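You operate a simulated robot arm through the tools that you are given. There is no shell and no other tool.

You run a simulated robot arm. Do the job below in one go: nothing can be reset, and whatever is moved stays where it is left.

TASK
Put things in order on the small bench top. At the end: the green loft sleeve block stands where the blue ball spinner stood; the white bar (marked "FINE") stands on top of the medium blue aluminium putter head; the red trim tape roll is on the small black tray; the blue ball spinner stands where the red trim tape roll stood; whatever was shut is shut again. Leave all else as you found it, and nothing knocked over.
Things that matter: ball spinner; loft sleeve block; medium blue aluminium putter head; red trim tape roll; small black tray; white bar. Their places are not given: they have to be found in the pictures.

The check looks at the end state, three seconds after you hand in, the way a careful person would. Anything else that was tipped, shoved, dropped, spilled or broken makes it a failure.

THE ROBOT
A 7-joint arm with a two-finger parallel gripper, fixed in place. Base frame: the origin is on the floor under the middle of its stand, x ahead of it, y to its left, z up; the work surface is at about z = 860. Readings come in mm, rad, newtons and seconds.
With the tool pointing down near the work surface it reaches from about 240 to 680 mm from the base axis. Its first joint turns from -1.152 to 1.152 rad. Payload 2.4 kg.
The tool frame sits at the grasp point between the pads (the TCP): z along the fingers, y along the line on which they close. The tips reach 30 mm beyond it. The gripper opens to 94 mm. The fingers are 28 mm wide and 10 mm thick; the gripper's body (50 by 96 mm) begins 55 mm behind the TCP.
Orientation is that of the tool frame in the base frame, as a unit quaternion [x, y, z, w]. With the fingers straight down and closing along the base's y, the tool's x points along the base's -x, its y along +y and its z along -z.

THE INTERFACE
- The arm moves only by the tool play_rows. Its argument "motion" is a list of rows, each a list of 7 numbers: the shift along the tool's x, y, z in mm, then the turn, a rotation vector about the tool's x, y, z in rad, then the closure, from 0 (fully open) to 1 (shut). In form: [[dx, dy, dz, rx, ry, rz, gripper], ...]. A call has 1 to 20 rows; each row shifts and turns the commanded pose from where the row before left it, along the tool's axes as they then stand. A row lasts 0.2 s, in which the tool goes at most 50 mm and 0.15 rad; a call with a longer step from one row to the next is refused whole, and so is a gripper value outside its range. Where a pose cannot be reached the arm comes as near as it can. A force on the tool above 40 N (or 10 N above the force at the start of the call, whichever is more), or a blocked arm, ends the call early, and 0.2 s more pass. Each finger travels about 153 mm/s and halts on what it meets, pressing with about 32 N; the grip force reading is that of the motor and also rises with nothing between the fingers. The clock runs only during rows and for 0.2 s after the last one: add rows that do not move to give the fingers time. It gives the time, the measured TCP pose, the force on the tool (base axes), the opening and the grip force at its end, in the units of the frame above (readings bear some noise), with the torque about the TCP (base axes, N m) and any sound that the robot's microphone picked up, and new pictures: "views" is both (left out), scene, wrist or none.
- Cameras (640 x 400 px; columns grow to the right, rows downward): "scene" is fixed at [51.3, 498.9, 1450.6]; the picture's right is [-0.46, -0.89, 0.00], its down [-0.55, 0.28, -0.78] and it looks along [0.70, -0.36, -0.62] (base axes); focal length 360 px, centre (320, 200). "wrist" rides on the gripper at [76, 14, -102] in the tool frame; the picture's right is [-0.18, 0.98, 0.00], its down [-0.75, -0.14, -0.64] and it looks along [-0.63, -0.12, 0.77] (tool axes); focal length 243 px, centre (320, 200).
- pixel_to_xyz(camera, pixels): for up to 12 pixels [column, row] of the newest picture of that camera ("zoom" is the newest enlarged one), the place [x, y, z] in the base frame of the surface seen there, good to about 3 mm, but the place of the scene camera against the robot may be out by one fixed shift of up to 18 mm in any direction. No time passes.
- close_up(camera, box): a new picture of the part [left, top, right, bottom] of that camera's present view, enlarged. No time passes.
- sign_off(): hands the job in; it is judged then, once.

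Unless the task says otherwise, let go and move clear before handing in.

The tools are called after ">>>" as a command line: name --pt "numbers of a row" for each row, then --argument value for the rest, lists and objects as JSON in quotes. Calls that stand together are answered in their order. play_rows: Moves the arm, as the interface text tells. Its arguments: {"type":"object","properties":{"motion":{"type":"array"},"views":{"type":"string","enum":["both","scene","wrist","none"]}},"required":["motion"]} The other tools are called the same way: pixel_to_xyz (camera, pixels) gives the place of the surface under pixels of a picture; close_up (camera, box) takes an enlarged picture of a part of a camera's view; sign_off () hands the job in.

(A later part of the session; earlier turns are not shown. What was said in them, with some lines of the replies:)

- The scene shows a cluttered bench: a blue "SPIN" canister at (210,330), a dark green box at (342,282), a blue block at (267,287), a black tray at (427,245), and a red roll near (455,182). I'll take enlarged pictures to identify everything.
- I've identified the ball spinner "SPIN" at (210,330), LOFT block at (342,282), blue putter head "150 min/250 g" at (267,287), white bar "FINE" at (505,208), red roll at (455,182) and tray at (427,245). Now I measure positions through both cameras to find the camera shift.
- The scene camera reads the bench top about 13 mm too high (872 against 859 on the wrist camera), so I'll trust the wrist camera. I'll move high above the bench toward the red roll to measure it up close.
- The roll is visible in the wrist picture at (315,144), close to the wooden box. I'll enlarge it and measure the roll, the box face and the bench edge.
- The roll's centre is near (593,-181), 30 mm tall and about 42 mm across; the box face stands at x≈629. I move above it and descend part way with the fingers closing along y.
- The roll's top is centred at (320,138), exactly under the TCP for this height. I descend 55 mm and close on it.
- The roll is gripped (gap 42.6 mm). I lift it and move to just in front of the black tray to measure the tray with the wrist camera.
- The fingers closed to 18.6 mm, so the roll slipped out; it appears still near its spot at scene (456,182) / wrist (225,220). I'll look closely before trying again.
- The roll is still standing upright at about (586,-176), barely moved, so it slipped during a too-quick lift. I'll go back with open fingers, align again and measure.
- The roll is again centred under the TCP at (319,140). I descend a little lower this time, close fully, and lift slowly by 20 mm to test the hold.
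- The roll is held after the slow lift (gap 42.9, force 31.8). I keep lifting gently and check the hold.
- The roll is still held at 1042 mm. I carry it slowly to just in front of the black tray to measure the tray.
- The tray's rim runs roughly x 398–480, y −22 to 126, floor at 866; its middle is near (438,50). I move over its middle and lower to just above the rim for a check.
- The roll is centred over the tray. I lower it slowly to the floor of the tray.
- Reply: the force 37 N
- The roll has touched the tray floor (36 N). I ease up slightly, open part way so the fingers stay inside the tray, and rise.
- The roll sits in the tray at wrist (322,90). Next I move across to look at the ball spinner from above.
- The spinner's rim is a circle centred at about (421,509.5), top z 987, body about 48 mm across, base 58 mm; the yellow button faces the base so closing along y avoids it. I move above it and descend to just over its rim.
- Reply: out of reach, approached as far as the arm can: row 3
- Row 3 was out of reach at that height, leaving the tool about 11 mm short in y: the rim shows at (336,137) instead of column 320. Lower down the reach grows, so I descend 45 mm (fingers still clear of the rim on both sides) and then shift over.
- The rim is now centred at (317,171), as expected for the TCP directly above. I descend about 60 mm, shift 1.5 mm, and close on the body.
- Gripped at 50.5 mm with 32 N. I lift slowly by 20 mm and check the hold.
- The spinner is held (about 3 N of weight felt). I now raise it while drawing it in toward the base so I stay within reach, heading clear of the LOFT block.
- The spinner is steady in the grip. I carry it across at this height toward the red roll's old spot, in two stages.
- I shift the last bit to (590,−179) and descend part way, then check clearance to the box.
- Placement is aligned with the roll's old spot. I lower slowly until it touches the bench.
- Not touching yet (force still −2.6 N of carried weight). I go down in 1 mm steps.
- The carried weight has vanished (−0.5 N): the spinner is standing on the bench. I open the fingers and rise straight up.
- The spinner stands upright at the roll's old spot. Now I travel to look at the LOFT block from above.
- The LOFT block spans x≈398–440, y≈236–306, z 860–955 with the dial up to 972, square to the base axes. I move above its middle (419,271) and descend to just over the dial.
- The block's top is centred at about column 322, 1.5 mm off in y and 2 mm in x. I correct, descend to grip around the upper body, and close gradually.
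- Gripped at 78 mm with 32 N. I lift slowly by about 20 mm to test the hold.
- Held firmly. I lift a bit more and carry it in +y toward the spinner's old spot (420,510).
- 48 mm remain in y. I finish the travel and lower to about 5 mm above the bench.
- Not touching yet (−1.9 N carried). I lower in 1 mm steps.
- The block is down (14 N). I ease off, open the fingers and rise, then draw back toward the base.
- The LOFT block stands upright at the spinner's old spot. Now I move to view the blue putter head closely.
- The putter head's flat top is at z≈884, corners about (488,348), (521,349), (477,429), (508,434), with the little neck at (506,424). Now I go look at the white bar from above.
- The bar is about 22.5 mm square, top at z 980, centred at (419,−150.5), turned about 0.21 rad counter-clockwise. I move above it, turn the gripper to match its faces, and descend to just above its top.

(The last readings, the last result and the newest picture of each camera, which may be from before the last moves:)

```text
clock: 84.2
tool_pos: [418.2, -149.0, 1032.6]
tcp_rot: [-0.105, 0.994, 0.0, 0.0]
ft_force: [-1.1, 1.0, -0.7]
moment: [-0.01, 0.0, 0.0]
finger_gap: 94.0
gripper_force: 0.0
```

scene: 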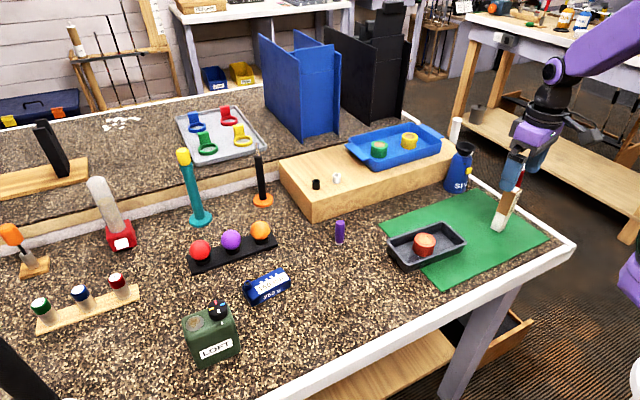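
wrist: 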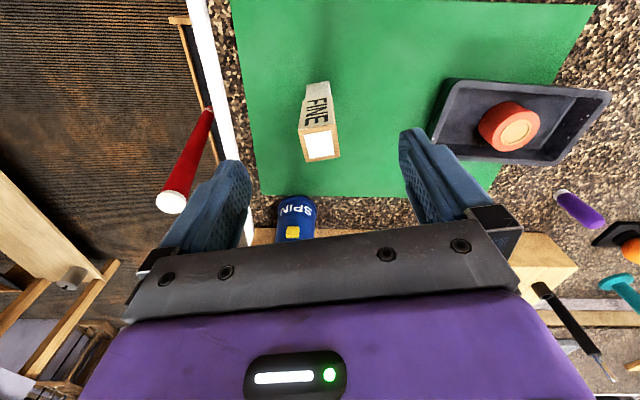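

>>> close_up --camera "wrist" --box '[280, 70, 360, 170]'

>>> pixel_to_xyz --camera "wrist" --pixels '[[320, 146], [303, 134], [331, 128], [338, 155], [308, 160], [308, 112], [327, 85]]'

```text
4.00 times, centred on (320, 120) of wrist
```

zoom: 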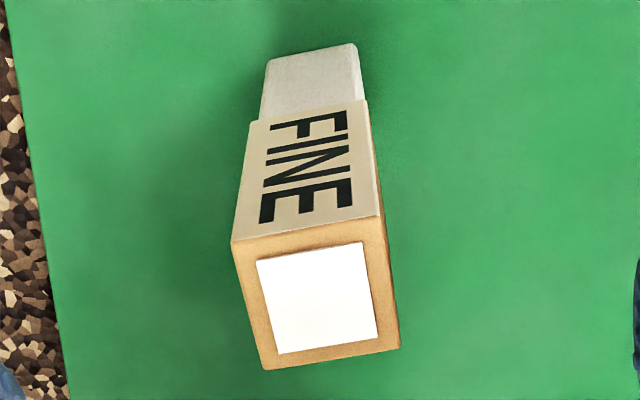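

```text
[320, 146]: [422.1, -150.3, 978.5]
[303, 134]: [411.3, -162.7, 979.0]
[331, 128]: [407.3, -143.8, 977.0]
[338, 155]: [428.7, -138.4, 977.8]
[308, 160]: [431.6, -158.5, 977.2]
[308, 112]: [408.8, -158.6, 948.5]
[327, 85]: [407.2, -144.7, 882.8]
```

The bar's top is centred at about (320,144), aligned with the fingers. I nudge 1 mm forward, descend 90 mm and close gradually.

>>> play_rows --pt "-1 -0.5 15 0 0 0 0" --pt "0 0 20 0 0 0 0" --pt "0 0 20 0 0 0 0" --pt "0 0 20 0 0 0 0" --pt "0 0 15 0 0 0 0" --pt "0 0 0 0 0 0 0" --pt "0 0 0 0 0 0 0.4" --pt "0 0 0 0 0 0 0.55" --pt "0 0 0 0 0 0 0.65" --pt "0 0 0 0 0 0 0.7" --pt "0 0 0 0 0 0 0.75" --pt "0 0 0 0 0 0 1" --pt "0 0 0 0 0 0 1" --pt "0 0 0 0 0 0 1"

```text
clock: 87.2
tool_pos: [419.4, -149.2, 943.0]
tcp_rot: [-0.105, 0.995, 0.0, 0.0]
ft_force: [0.5, 0.3, -0.1]
moment: [0.01, 0.02, -0.04]
finger_gap: 29.6
gripper_force: 32.3
```

scene: 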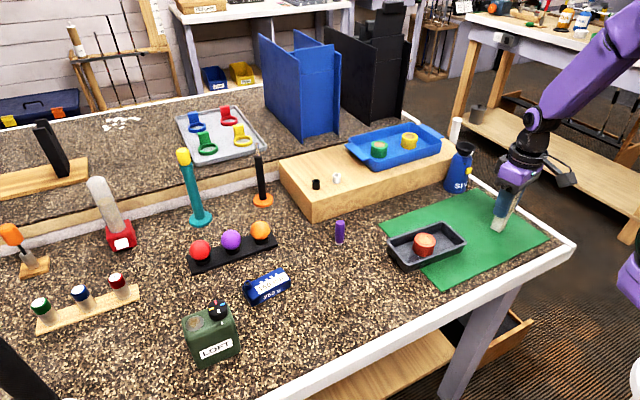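
wrist: 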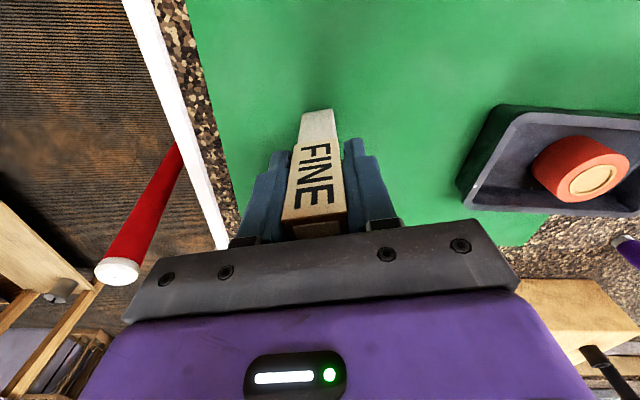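

Gripped at 29.6 mm with 32 N. I lift slowly by 20 mm and check.

>>> play_rows --pt "0 0 -1 0 0 0 1" --pt "0 0 -2 0 0 0 1" --pt "0 0 -4 0 0 0 1" --pt "0 0 -5 0 0 0 1" --pt "0 0 -5 0 0 0 1" --pt "0 0 -3 0 0 0 1" --pt "0 0 0 0 0 0 1"

>>> close_up --camera "scene" --box '[460, 160, 560, 250]'

```text
clock: 88.8
tool_pos: [420.2, -148.4, 962.0]
tcp_rot: [-0.104, 0.995, 0.001, -0.001]
ft_force: [0.1, 0.9, -1.3]
moment: [0.01, 0.0, -0.01]
finger_gap: 29.8
gripper_force: 32.1
```

scene: 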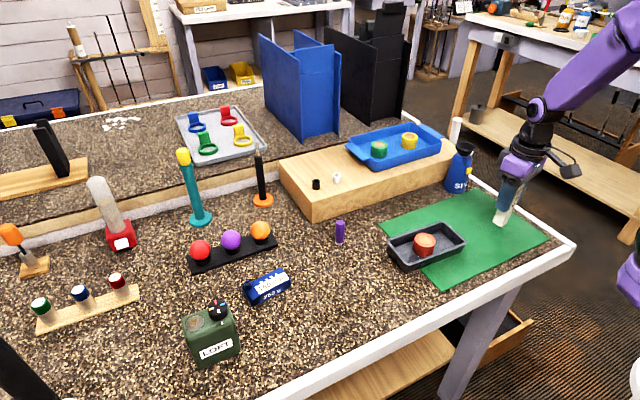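
wrist: 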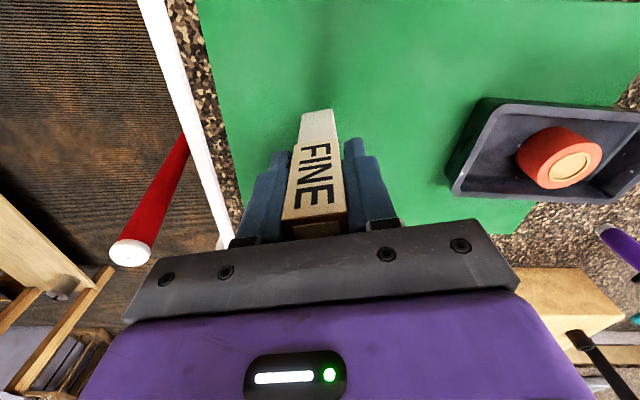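

```text
4.44 times, centred on (510, 205) of scene
```

zoom: 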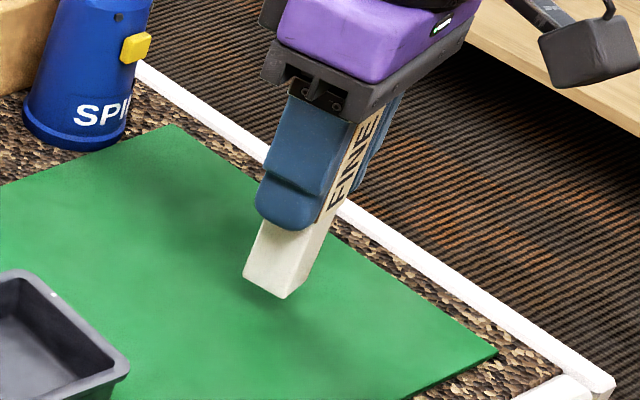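

The bar hangs straight in the grip. I raise it to about 1050 mm.

>>> play_rows --pt "0 0 -5 0 0 0 1" --pt "0 0 -10 0 0 0 1" --pt "0 0 -15 0 0 0 1" --pt "0 0 -15 0 0 0 1" --pt "0 0 -15 0 0 0 1" --pt "0 0 -15 0 0 0 1" --pt "0 0 -10 0 0 0 1" --pt "0 0 -5 0 0 0 1" --pt "-3 8 0 0 0 0 1" --pt "-5 14 0 0 0 0 1" --pt "-7 18.7 0 0 0 0 1" --pt "-7 18.7 0 0 0 0 1" --pt "-7 18.7 0 0 0 0 1" --pt "-7 18.7 0 0 0 0 1" --pt "-7 18.7 0 0 0 0 1" --pt "-7 18.7 0 0 0 0 1" --pt "-7 18.7 0 0 0 0 1" --pt "-7 18.7 0 0 0 0 1" --pt "-5 14 0 0 0 0 1" --pt "-3 8 0 0 0 0 1" --views "scene"

```text
clock: 93.0
tool_pos: [450.6, 56.5, 1051.0]
tcp_rot: [-0.104, 0.995, 0.001, 0.0]
ft_force: [-0.5, 0.2, -2.1]
moment: [0.0, 0.01, -0.02]
finger_gap: 29.9
gripper_force: 32.0
```

scene: 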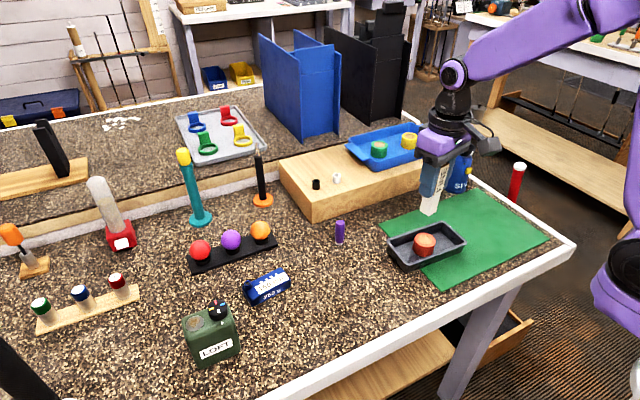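

The bar is still held. I carry it the rest of the way, stopping about 20 mm short of the putter head.

>>> play_rows --pt "-3 8 0 0 0 0 1" --pt "-5 14 0 0 0 0 1" --pt "-7 18.8 0 0 0 0 1" --pt "-7 18.8 0 0 0 0 1" --pt "-7 18.8 0 0 0 0 1" --pt "-7 18.8 0 0 0 0 1" --pt "-7 18.8 0 0 0 0 1" --pt "-7 18.8 0 0 0 0 1" --pt "-7 18.8 0 0 0 0 1" --pt "-7 18.8 0 0 0 0 1" --pt "-7 18.8 0 0 0 0 1" --pt "-7 18.8 0 0 0 0 1" --pt "-7 18.8 0 0 0 0 1" --pt "-7 18.8 0 0 0 0 1" --pt "-7 18.8 0 0 0 0 1" --pt "-6 16 0 0 0 0 1" --pt "-4 10 0 0 0 0.065 1" --pt "0 0 0 0 0 0 1" --pt "0 0 0 0 0 0 1"

```text
clock: 97.0
tool_pos: [495.5, 364.2, 1051.1]
tcp_rot: [-0.073, 0.997, 0.0, 0.0]
ft_force: [-0.8, 0.9, -1.7]
moment: [0.03, 0.03, 0.01]
finger_gap: 29.9
gripper_force: 32.2
```

scene: 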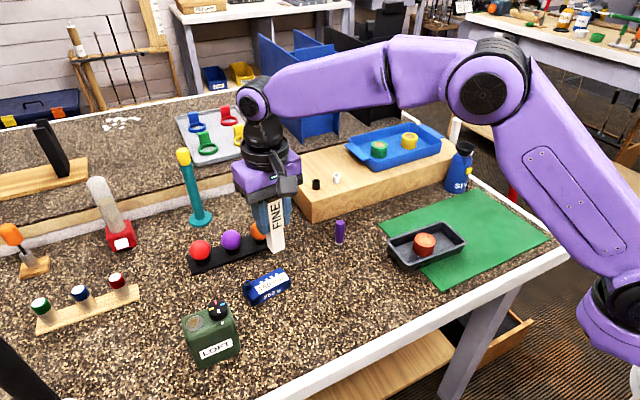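
wrist: 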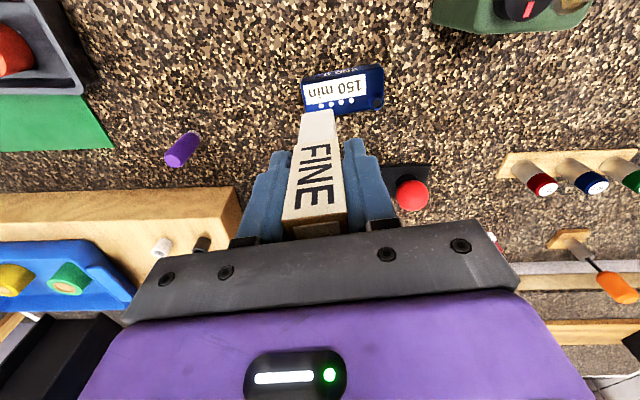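

>>> close_up --camera "wrist" --box '[290, 50, 400, 130]'

```text
5.00 times, centred on (345, 90) of wrist
```

zoom: 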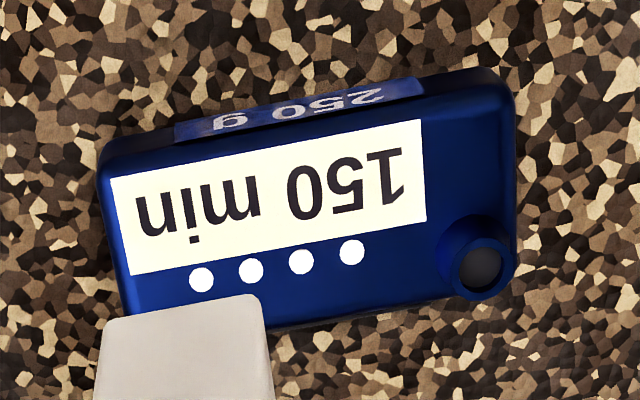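

>>> pixel_to_xyz --camera "zoom" --pixels '[[108, 180], [505, 105], [510, 260], [480, 268], [270, 220], [300, 300], [400, 290], [420, 200], [125, 290], [350, 180], [430, 80], [470, 180]]'

>>> pixel_to_xyz --camera "zoom" --pixels '[[110, 178], [425, 120], [428, 222], [132, 275], [130, 300], [330, 318], [430, 300], [300, 130], [200, 160], [500, 90], [180, 310], [180, 380]]'

```text
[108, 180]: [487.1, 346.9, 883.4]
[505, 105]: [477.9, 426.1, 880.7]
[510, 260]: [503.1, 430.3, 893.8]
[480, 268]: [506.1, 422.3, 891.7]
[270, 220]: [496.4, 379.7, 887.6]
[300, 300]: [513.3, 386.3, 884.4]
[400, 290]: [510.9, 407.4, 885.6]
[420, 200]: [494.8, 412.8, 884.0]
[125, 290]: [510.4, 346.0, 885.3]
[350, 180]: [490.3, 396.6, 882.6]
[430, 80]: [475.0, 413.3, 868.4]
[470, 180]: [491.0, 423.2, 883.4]
```

```text
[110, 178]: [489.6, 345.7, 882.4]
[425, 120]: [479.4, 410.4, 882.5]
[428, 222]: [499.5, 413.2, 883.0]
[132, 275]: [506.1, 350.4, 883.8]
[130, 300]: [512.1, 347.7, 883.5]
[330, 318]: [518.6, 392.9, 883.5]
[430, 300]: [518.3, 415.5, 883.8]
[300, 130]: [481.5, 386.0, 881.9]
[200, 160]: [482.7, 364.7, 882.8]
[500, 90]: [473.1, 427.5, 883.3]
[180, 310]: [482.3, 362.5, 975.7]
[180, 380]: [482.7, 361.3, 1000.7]
```

The putter head's top is z≈883.5, spanning x 481.5–518.5 near y 386, with the neck from y≈415. I shift the bar to (499.5,384) and lower most of the way.

>>> play_rows --pt "-2.85 7 0 0 0 0 1" --pt "-2 7 0 0 0 0 1" --pt "-2 5.2 0 0 0 0 1" --pt "0 0 5 0 0 0 1" --pt "0 0 10 0 0 0 1" --pt "0 0 12 0 0 0 1" --pt "0 0 12 0 0 0 1" --pt "0 0 12 0 0 0 1" --pt "0 0 12 0 0 0 1" --pt "0 0 7 0 0 0 1" --pt "0 0 0 0 0 0 1" --pt "0 0 0 0 0 0 1"

>>> close_up --camera "wrist" --box '[240, 70, 400, 200]'

>>> close_up --camera "scene" --box '[220, 210, 330, 310]'

```text
clock: 99.6
tool_pos: [497.9, 386.4, 981.9]
tcp_rot: [-0.073, 0.997, 0.0, 0.001]
ft_force: [-0.6, 0.4, -1.2]
moment: [-0.01, -0.02, 0.01]
finger_gap: 30.3
gripper_force: 31.9
```

scene: 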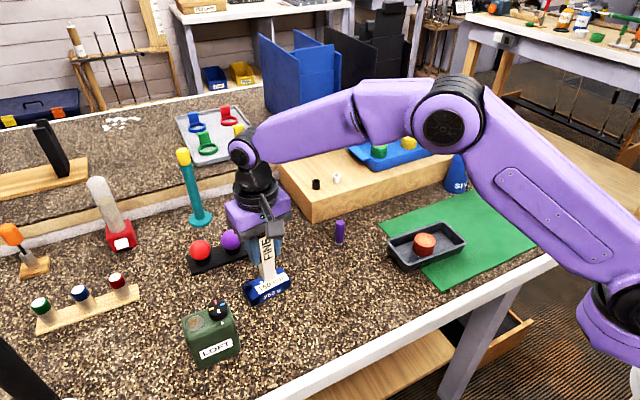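
wrist: 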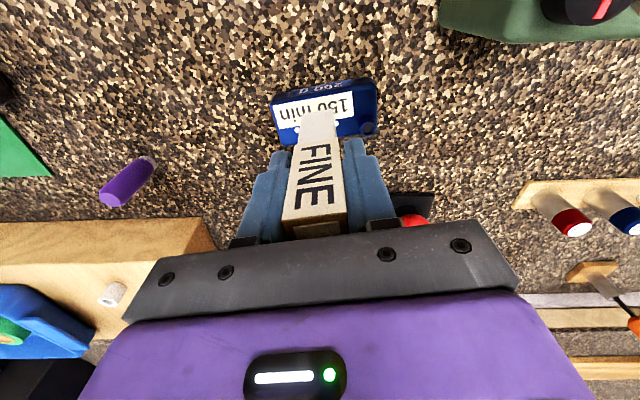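

```text
3.08 times, centred on (320, 135) of wrist
```

zoom: 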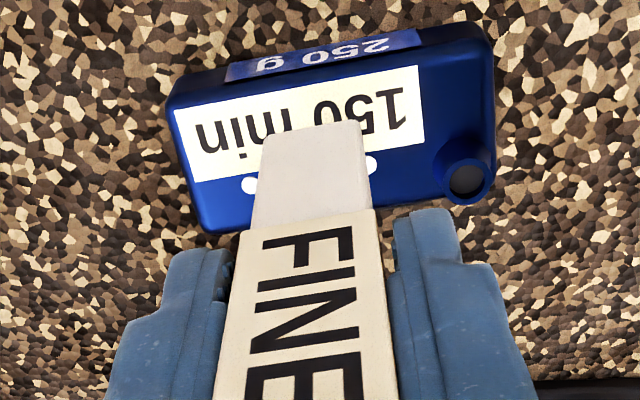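

```text
4.00 times, centred on (275, 260) of scene
```

zoom: 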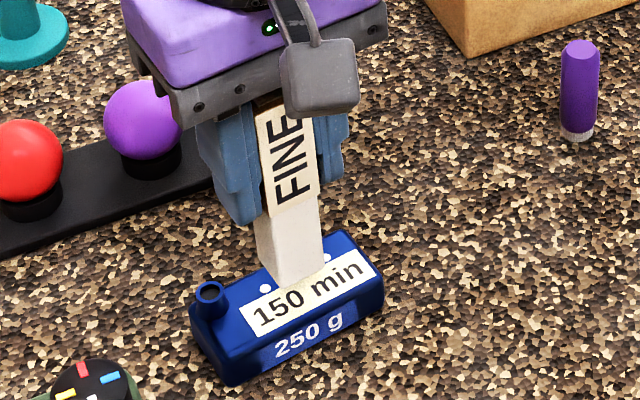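

The bar will land at the middle of the label, clear of the neck and edges. I lower 13 mm, then feel for contact in small steps.

>>> play_rows --pt "0 0 4 0 0 0 1" --pt "0 0 5 0 0 0 1" --pt "0 0 4 0 0 0 1" --pt "0 0 1 0 0 0 1" --pt "0 0 0 0 0 0 1" --views "none"

```text
clock: 100.8
tool_pos: [499.8, 384.7, 966.7]
tcp_rot: [-0.072, 0.997, 0.0, 0.0]
ft_force: [-0.6, -0.3, -0.7]
moment: [0.01, -0.04, 0.02]
finger_gap: 30.0
gripper_force: 31.9
```

>>> play_rows --pt "0 0 1 0 0 0 1" --pt "0 0 0 0 0 0 1" --views "none"

```text
clock: 101.4
tool_pos: [501.1, 384.3, 966.4]
tcp_rot: [-0.072, 0.997, 0.0, -0.001]
ft_force: [0.0, 0.3, -1.2]
moment: [0.0, 0.04, -0.03]
finger_gap: 29.9
gripper_force: 32.3
```

>>> play_rows --pt "0 0 1 0 0 0 1" --pt "0 0 0 0 0 0 1" --views "none"

```text
clock: 102.0
tool_pos: [500.1, 384.9, 965.5]
tcp_rot: [-0.073, 0.997, -0.001, 0.0]
ft_force: [-0.9, -0.3, -1.6]
moment: [-0.01, 0.01, 0.02]
finger_gap: 30.0
gripper_force: 31.6
```

>>> play_rows --pt "0 0 0.8 0 0 0 1" --pt "0 0 0 0 0 0 1" --views "none"

```text
clock: 102.6
tool_pos: [499.6, 385.6, 965.1]
tcp_rot: [-0.073, 0.997, 0.0, 0.0]
ft_force: [1.1, 0.7, -2.5]
moment: [0.01, 0.0, -0.02]
finger_gap: 29.8
gripper_force: 32.4
```

>>> play_rows --pt "0 0 0.8 0 0 0 1" --pt "0 0 0 0 0 0 1" --views "none"

```text
clock: 103.2
tool_pos: [501.5, 385.1, 965.2]
tcp_rot: [-0.072, 0.997, 0.0, 0.0]
ft_force: [0.0, 0.1, -0.2]
moment: [0.02, -0.01, 0.02]
finger_gap: 29.7
gripper_force: 31.7
```

>>> play_rows --pt "0 0 0.7 0 0 0 1" --pt "0 0 0 0 0 0 1" --views "both"

>>> close_up --camera "scene" --box '[220, 220, 330, 310]'

```text
clock: 103.8
tool_pos: [499.5, 384.9, 964.5]
tcp_rot: [-0.072, 0.997, -0.001, 0.001]
ft_force: [0.2, -1.3, 8.9]
moment: [-0.08, 0.06, -0.02]
finger_gap: 29.8
gripper_force: 32.3
```

scene: 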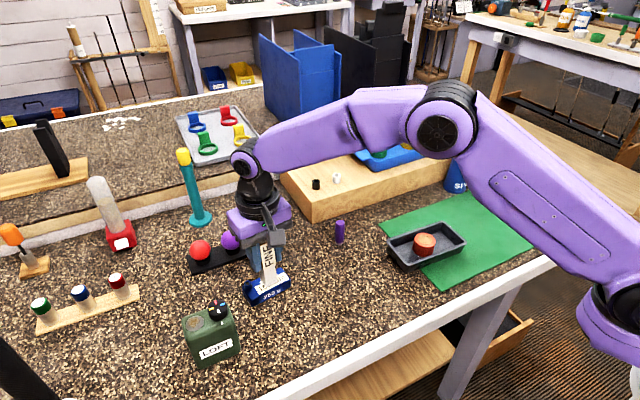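
wrist: 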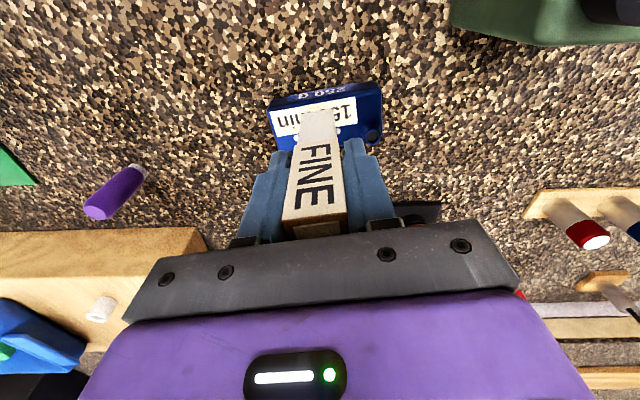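

```text
4.44 times, centred on (275, 265) of scene
```

zoom: 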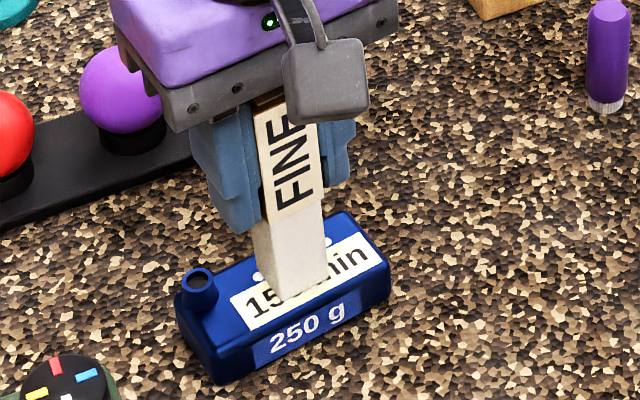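

Contact (8.9 N); the bar stands flat on the putter head. I ease off 0.4 mm, open the fingers gradually, and look before rising.

>>> play_rows --pt "0 0 -0.4 0 0 0 1" --pt "0 0 0 0 0 0 0.66" --pt "0 0 0 0 0 0 0.6" --pt "0 0 0 0 0 0 0.5" --pt "0 0 0 0 0 0 0.3" --pt "0 0 0 0 0 0 0.1" --pt "0 0 0 0 0 0 0" --pt "0 0 0 0 0 0 0"

```text
clock: 105.6
tool_pos: [500.2, 384.5, 962.6]
tcp_rot: [-0.072, 0.997, 0.001, 0.0]
ft_force: [0.8, 0.1, -0.8]
moment: [0.0, -0.01, -0.02]
finger_gap: 94.0
gripper_force: 0.0
```

scene: 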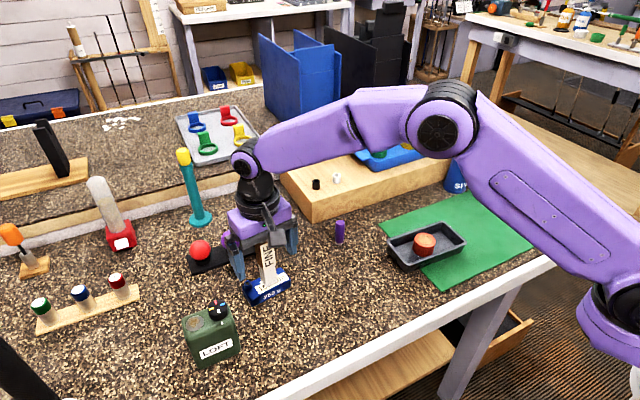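
wrist: 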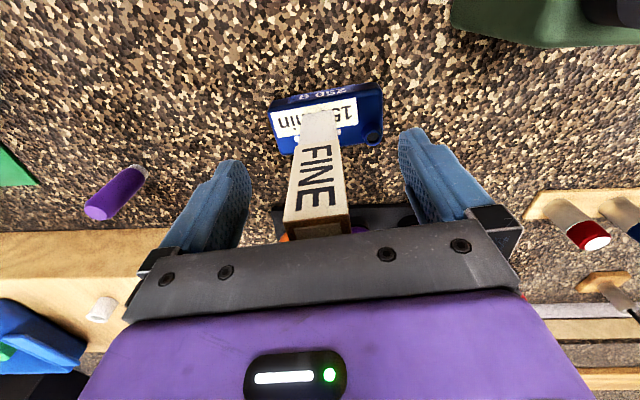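

The bar stands free. I rise straight up past its top and then draw back toward the base so everything can be seen.

>>> play_rows --pt "0 0 -5 0 0 0 0" --pt "0 0 -10 0 0 0 0" --pt "0 0 -20 0 0 0 0" --pt "0 0 -25 0 0 0 0" --pt "0 0 -25 0 0 0 0" --pt "0 0 -10 0 0 0 0" --pt "25 -20 -20 0 0 0 0" --pt "30 -25 -20 0 0 0 0" --pt "30 -30 -20 0 0 0 0" --pt "30 -30 0 0 0 0.07 0" --pt "30 -30 0 0 0 0.075 0" --pt "0 -40 0 0 0 0 0" --pt "0 -40 0 0 0 0 0" --pt "0 -40 0 0 0 0 0" --pt "0 -40 0 0 0 0 0" --pt "0 0 0 0 0 0 0"

```text
clock: 109.0
tool_pos: [374.5, 70.9, 1118.3]
tcp_rot: [0.0, 1.0, 0.0, 0.0]
ft_force: [0.0, -0.3, -0.6]
moment: [-0.03, -0.02, 0.02]
finger_gap: 94.1
gripper_force: 0.1
```

scene: 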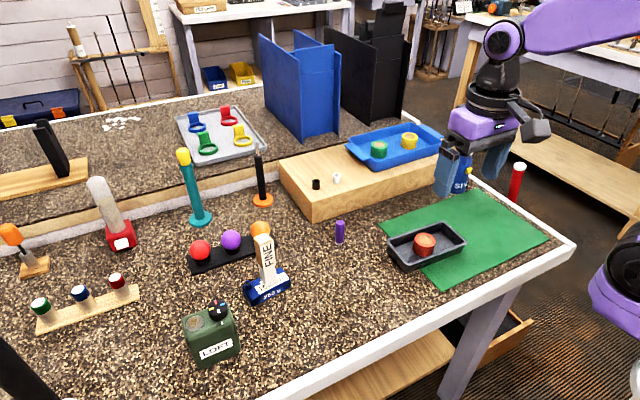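
wrist: 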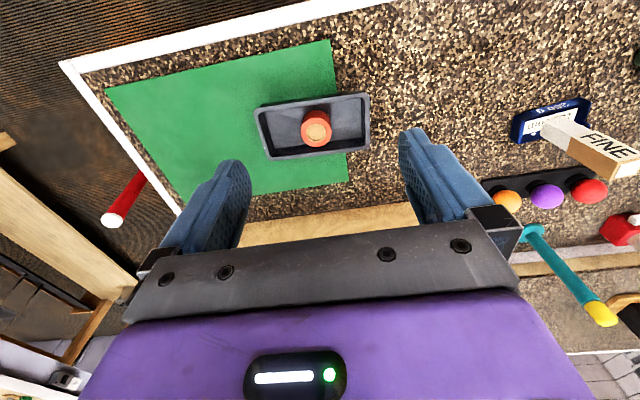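

All four items look placed. I check each with close-ups before handing in.

>>> close_up --camera "scene" --box '[170, 220, 330, 375]'

>>> close_up --camera "scene" --box '[360, 110, 580, 290]'

>>> pixel_to_xyz --camera "scene" --pixels '[[388, 240], [466, 243], [440, 222], [381, 221], [425, 238], [267, 236], [210, 315]]'

```text
2.58 times, centred on (250, 298) of scene
```

zoom: 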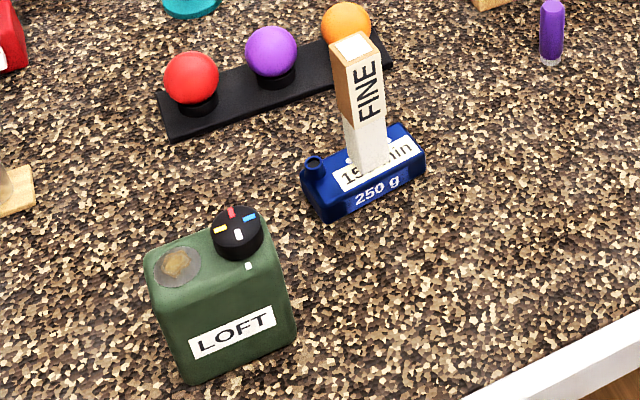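

```text
2.22 times, centred on (470, 200) of scene
```

zoom: 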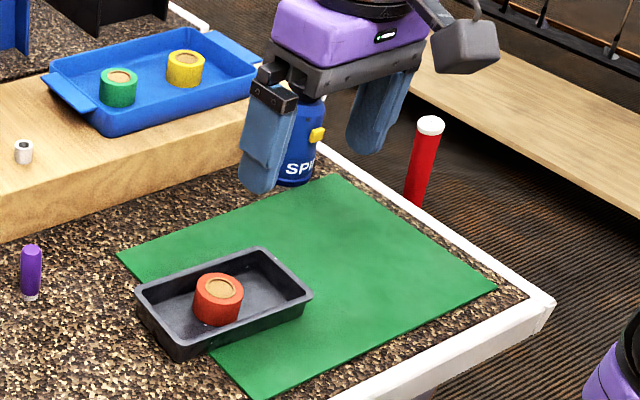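

```text
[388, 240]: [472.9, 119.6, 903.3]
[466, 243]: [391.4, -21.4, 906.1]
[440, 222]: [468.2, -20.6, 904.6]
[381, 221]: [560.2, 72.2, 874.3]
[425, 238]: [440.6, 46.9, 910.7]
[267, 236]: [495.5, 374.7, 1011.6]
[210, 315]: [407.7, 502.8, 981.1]
```

The close-ups confirm the end state. The LOFT block stands where the spinner was, the bar stands on the putter head, the roll sits in the tray (tray corners within 3 mm of their first readings), and the spinner is upright by the box. The gripper is open and clear, so I hand in.

>>> sign_off

```text
The job is handed in.
```

I've handed the job in, and the last pictures show everything where you asked for it. I don't know the result of the check yet.

- **Green loft sleeve block:** it stands upright where the blue ball spinner stood.
- **White bar ("FINE"):** it stands on the flat top of the blue putter head, clear of the small neck at one end.
- **Red trim tape roll:** it lies on the small black tray. The tray's corners read within about 3 mm of where they were at the start.
- **Blue ball spinner:** it stands upright where the roll stood, with about 9 mm to spare from the wooden box.
- **Shut things:** I opened nothing. The drawer under the bench was already open in the first pictures, so I left it.

On the first try the roll slipped out of the gripper. It stayed upright and within a few millimetres of its spot, and the second, slower lift held. Nothing else was moved or tipped. The gripper ended open and clear of everything.
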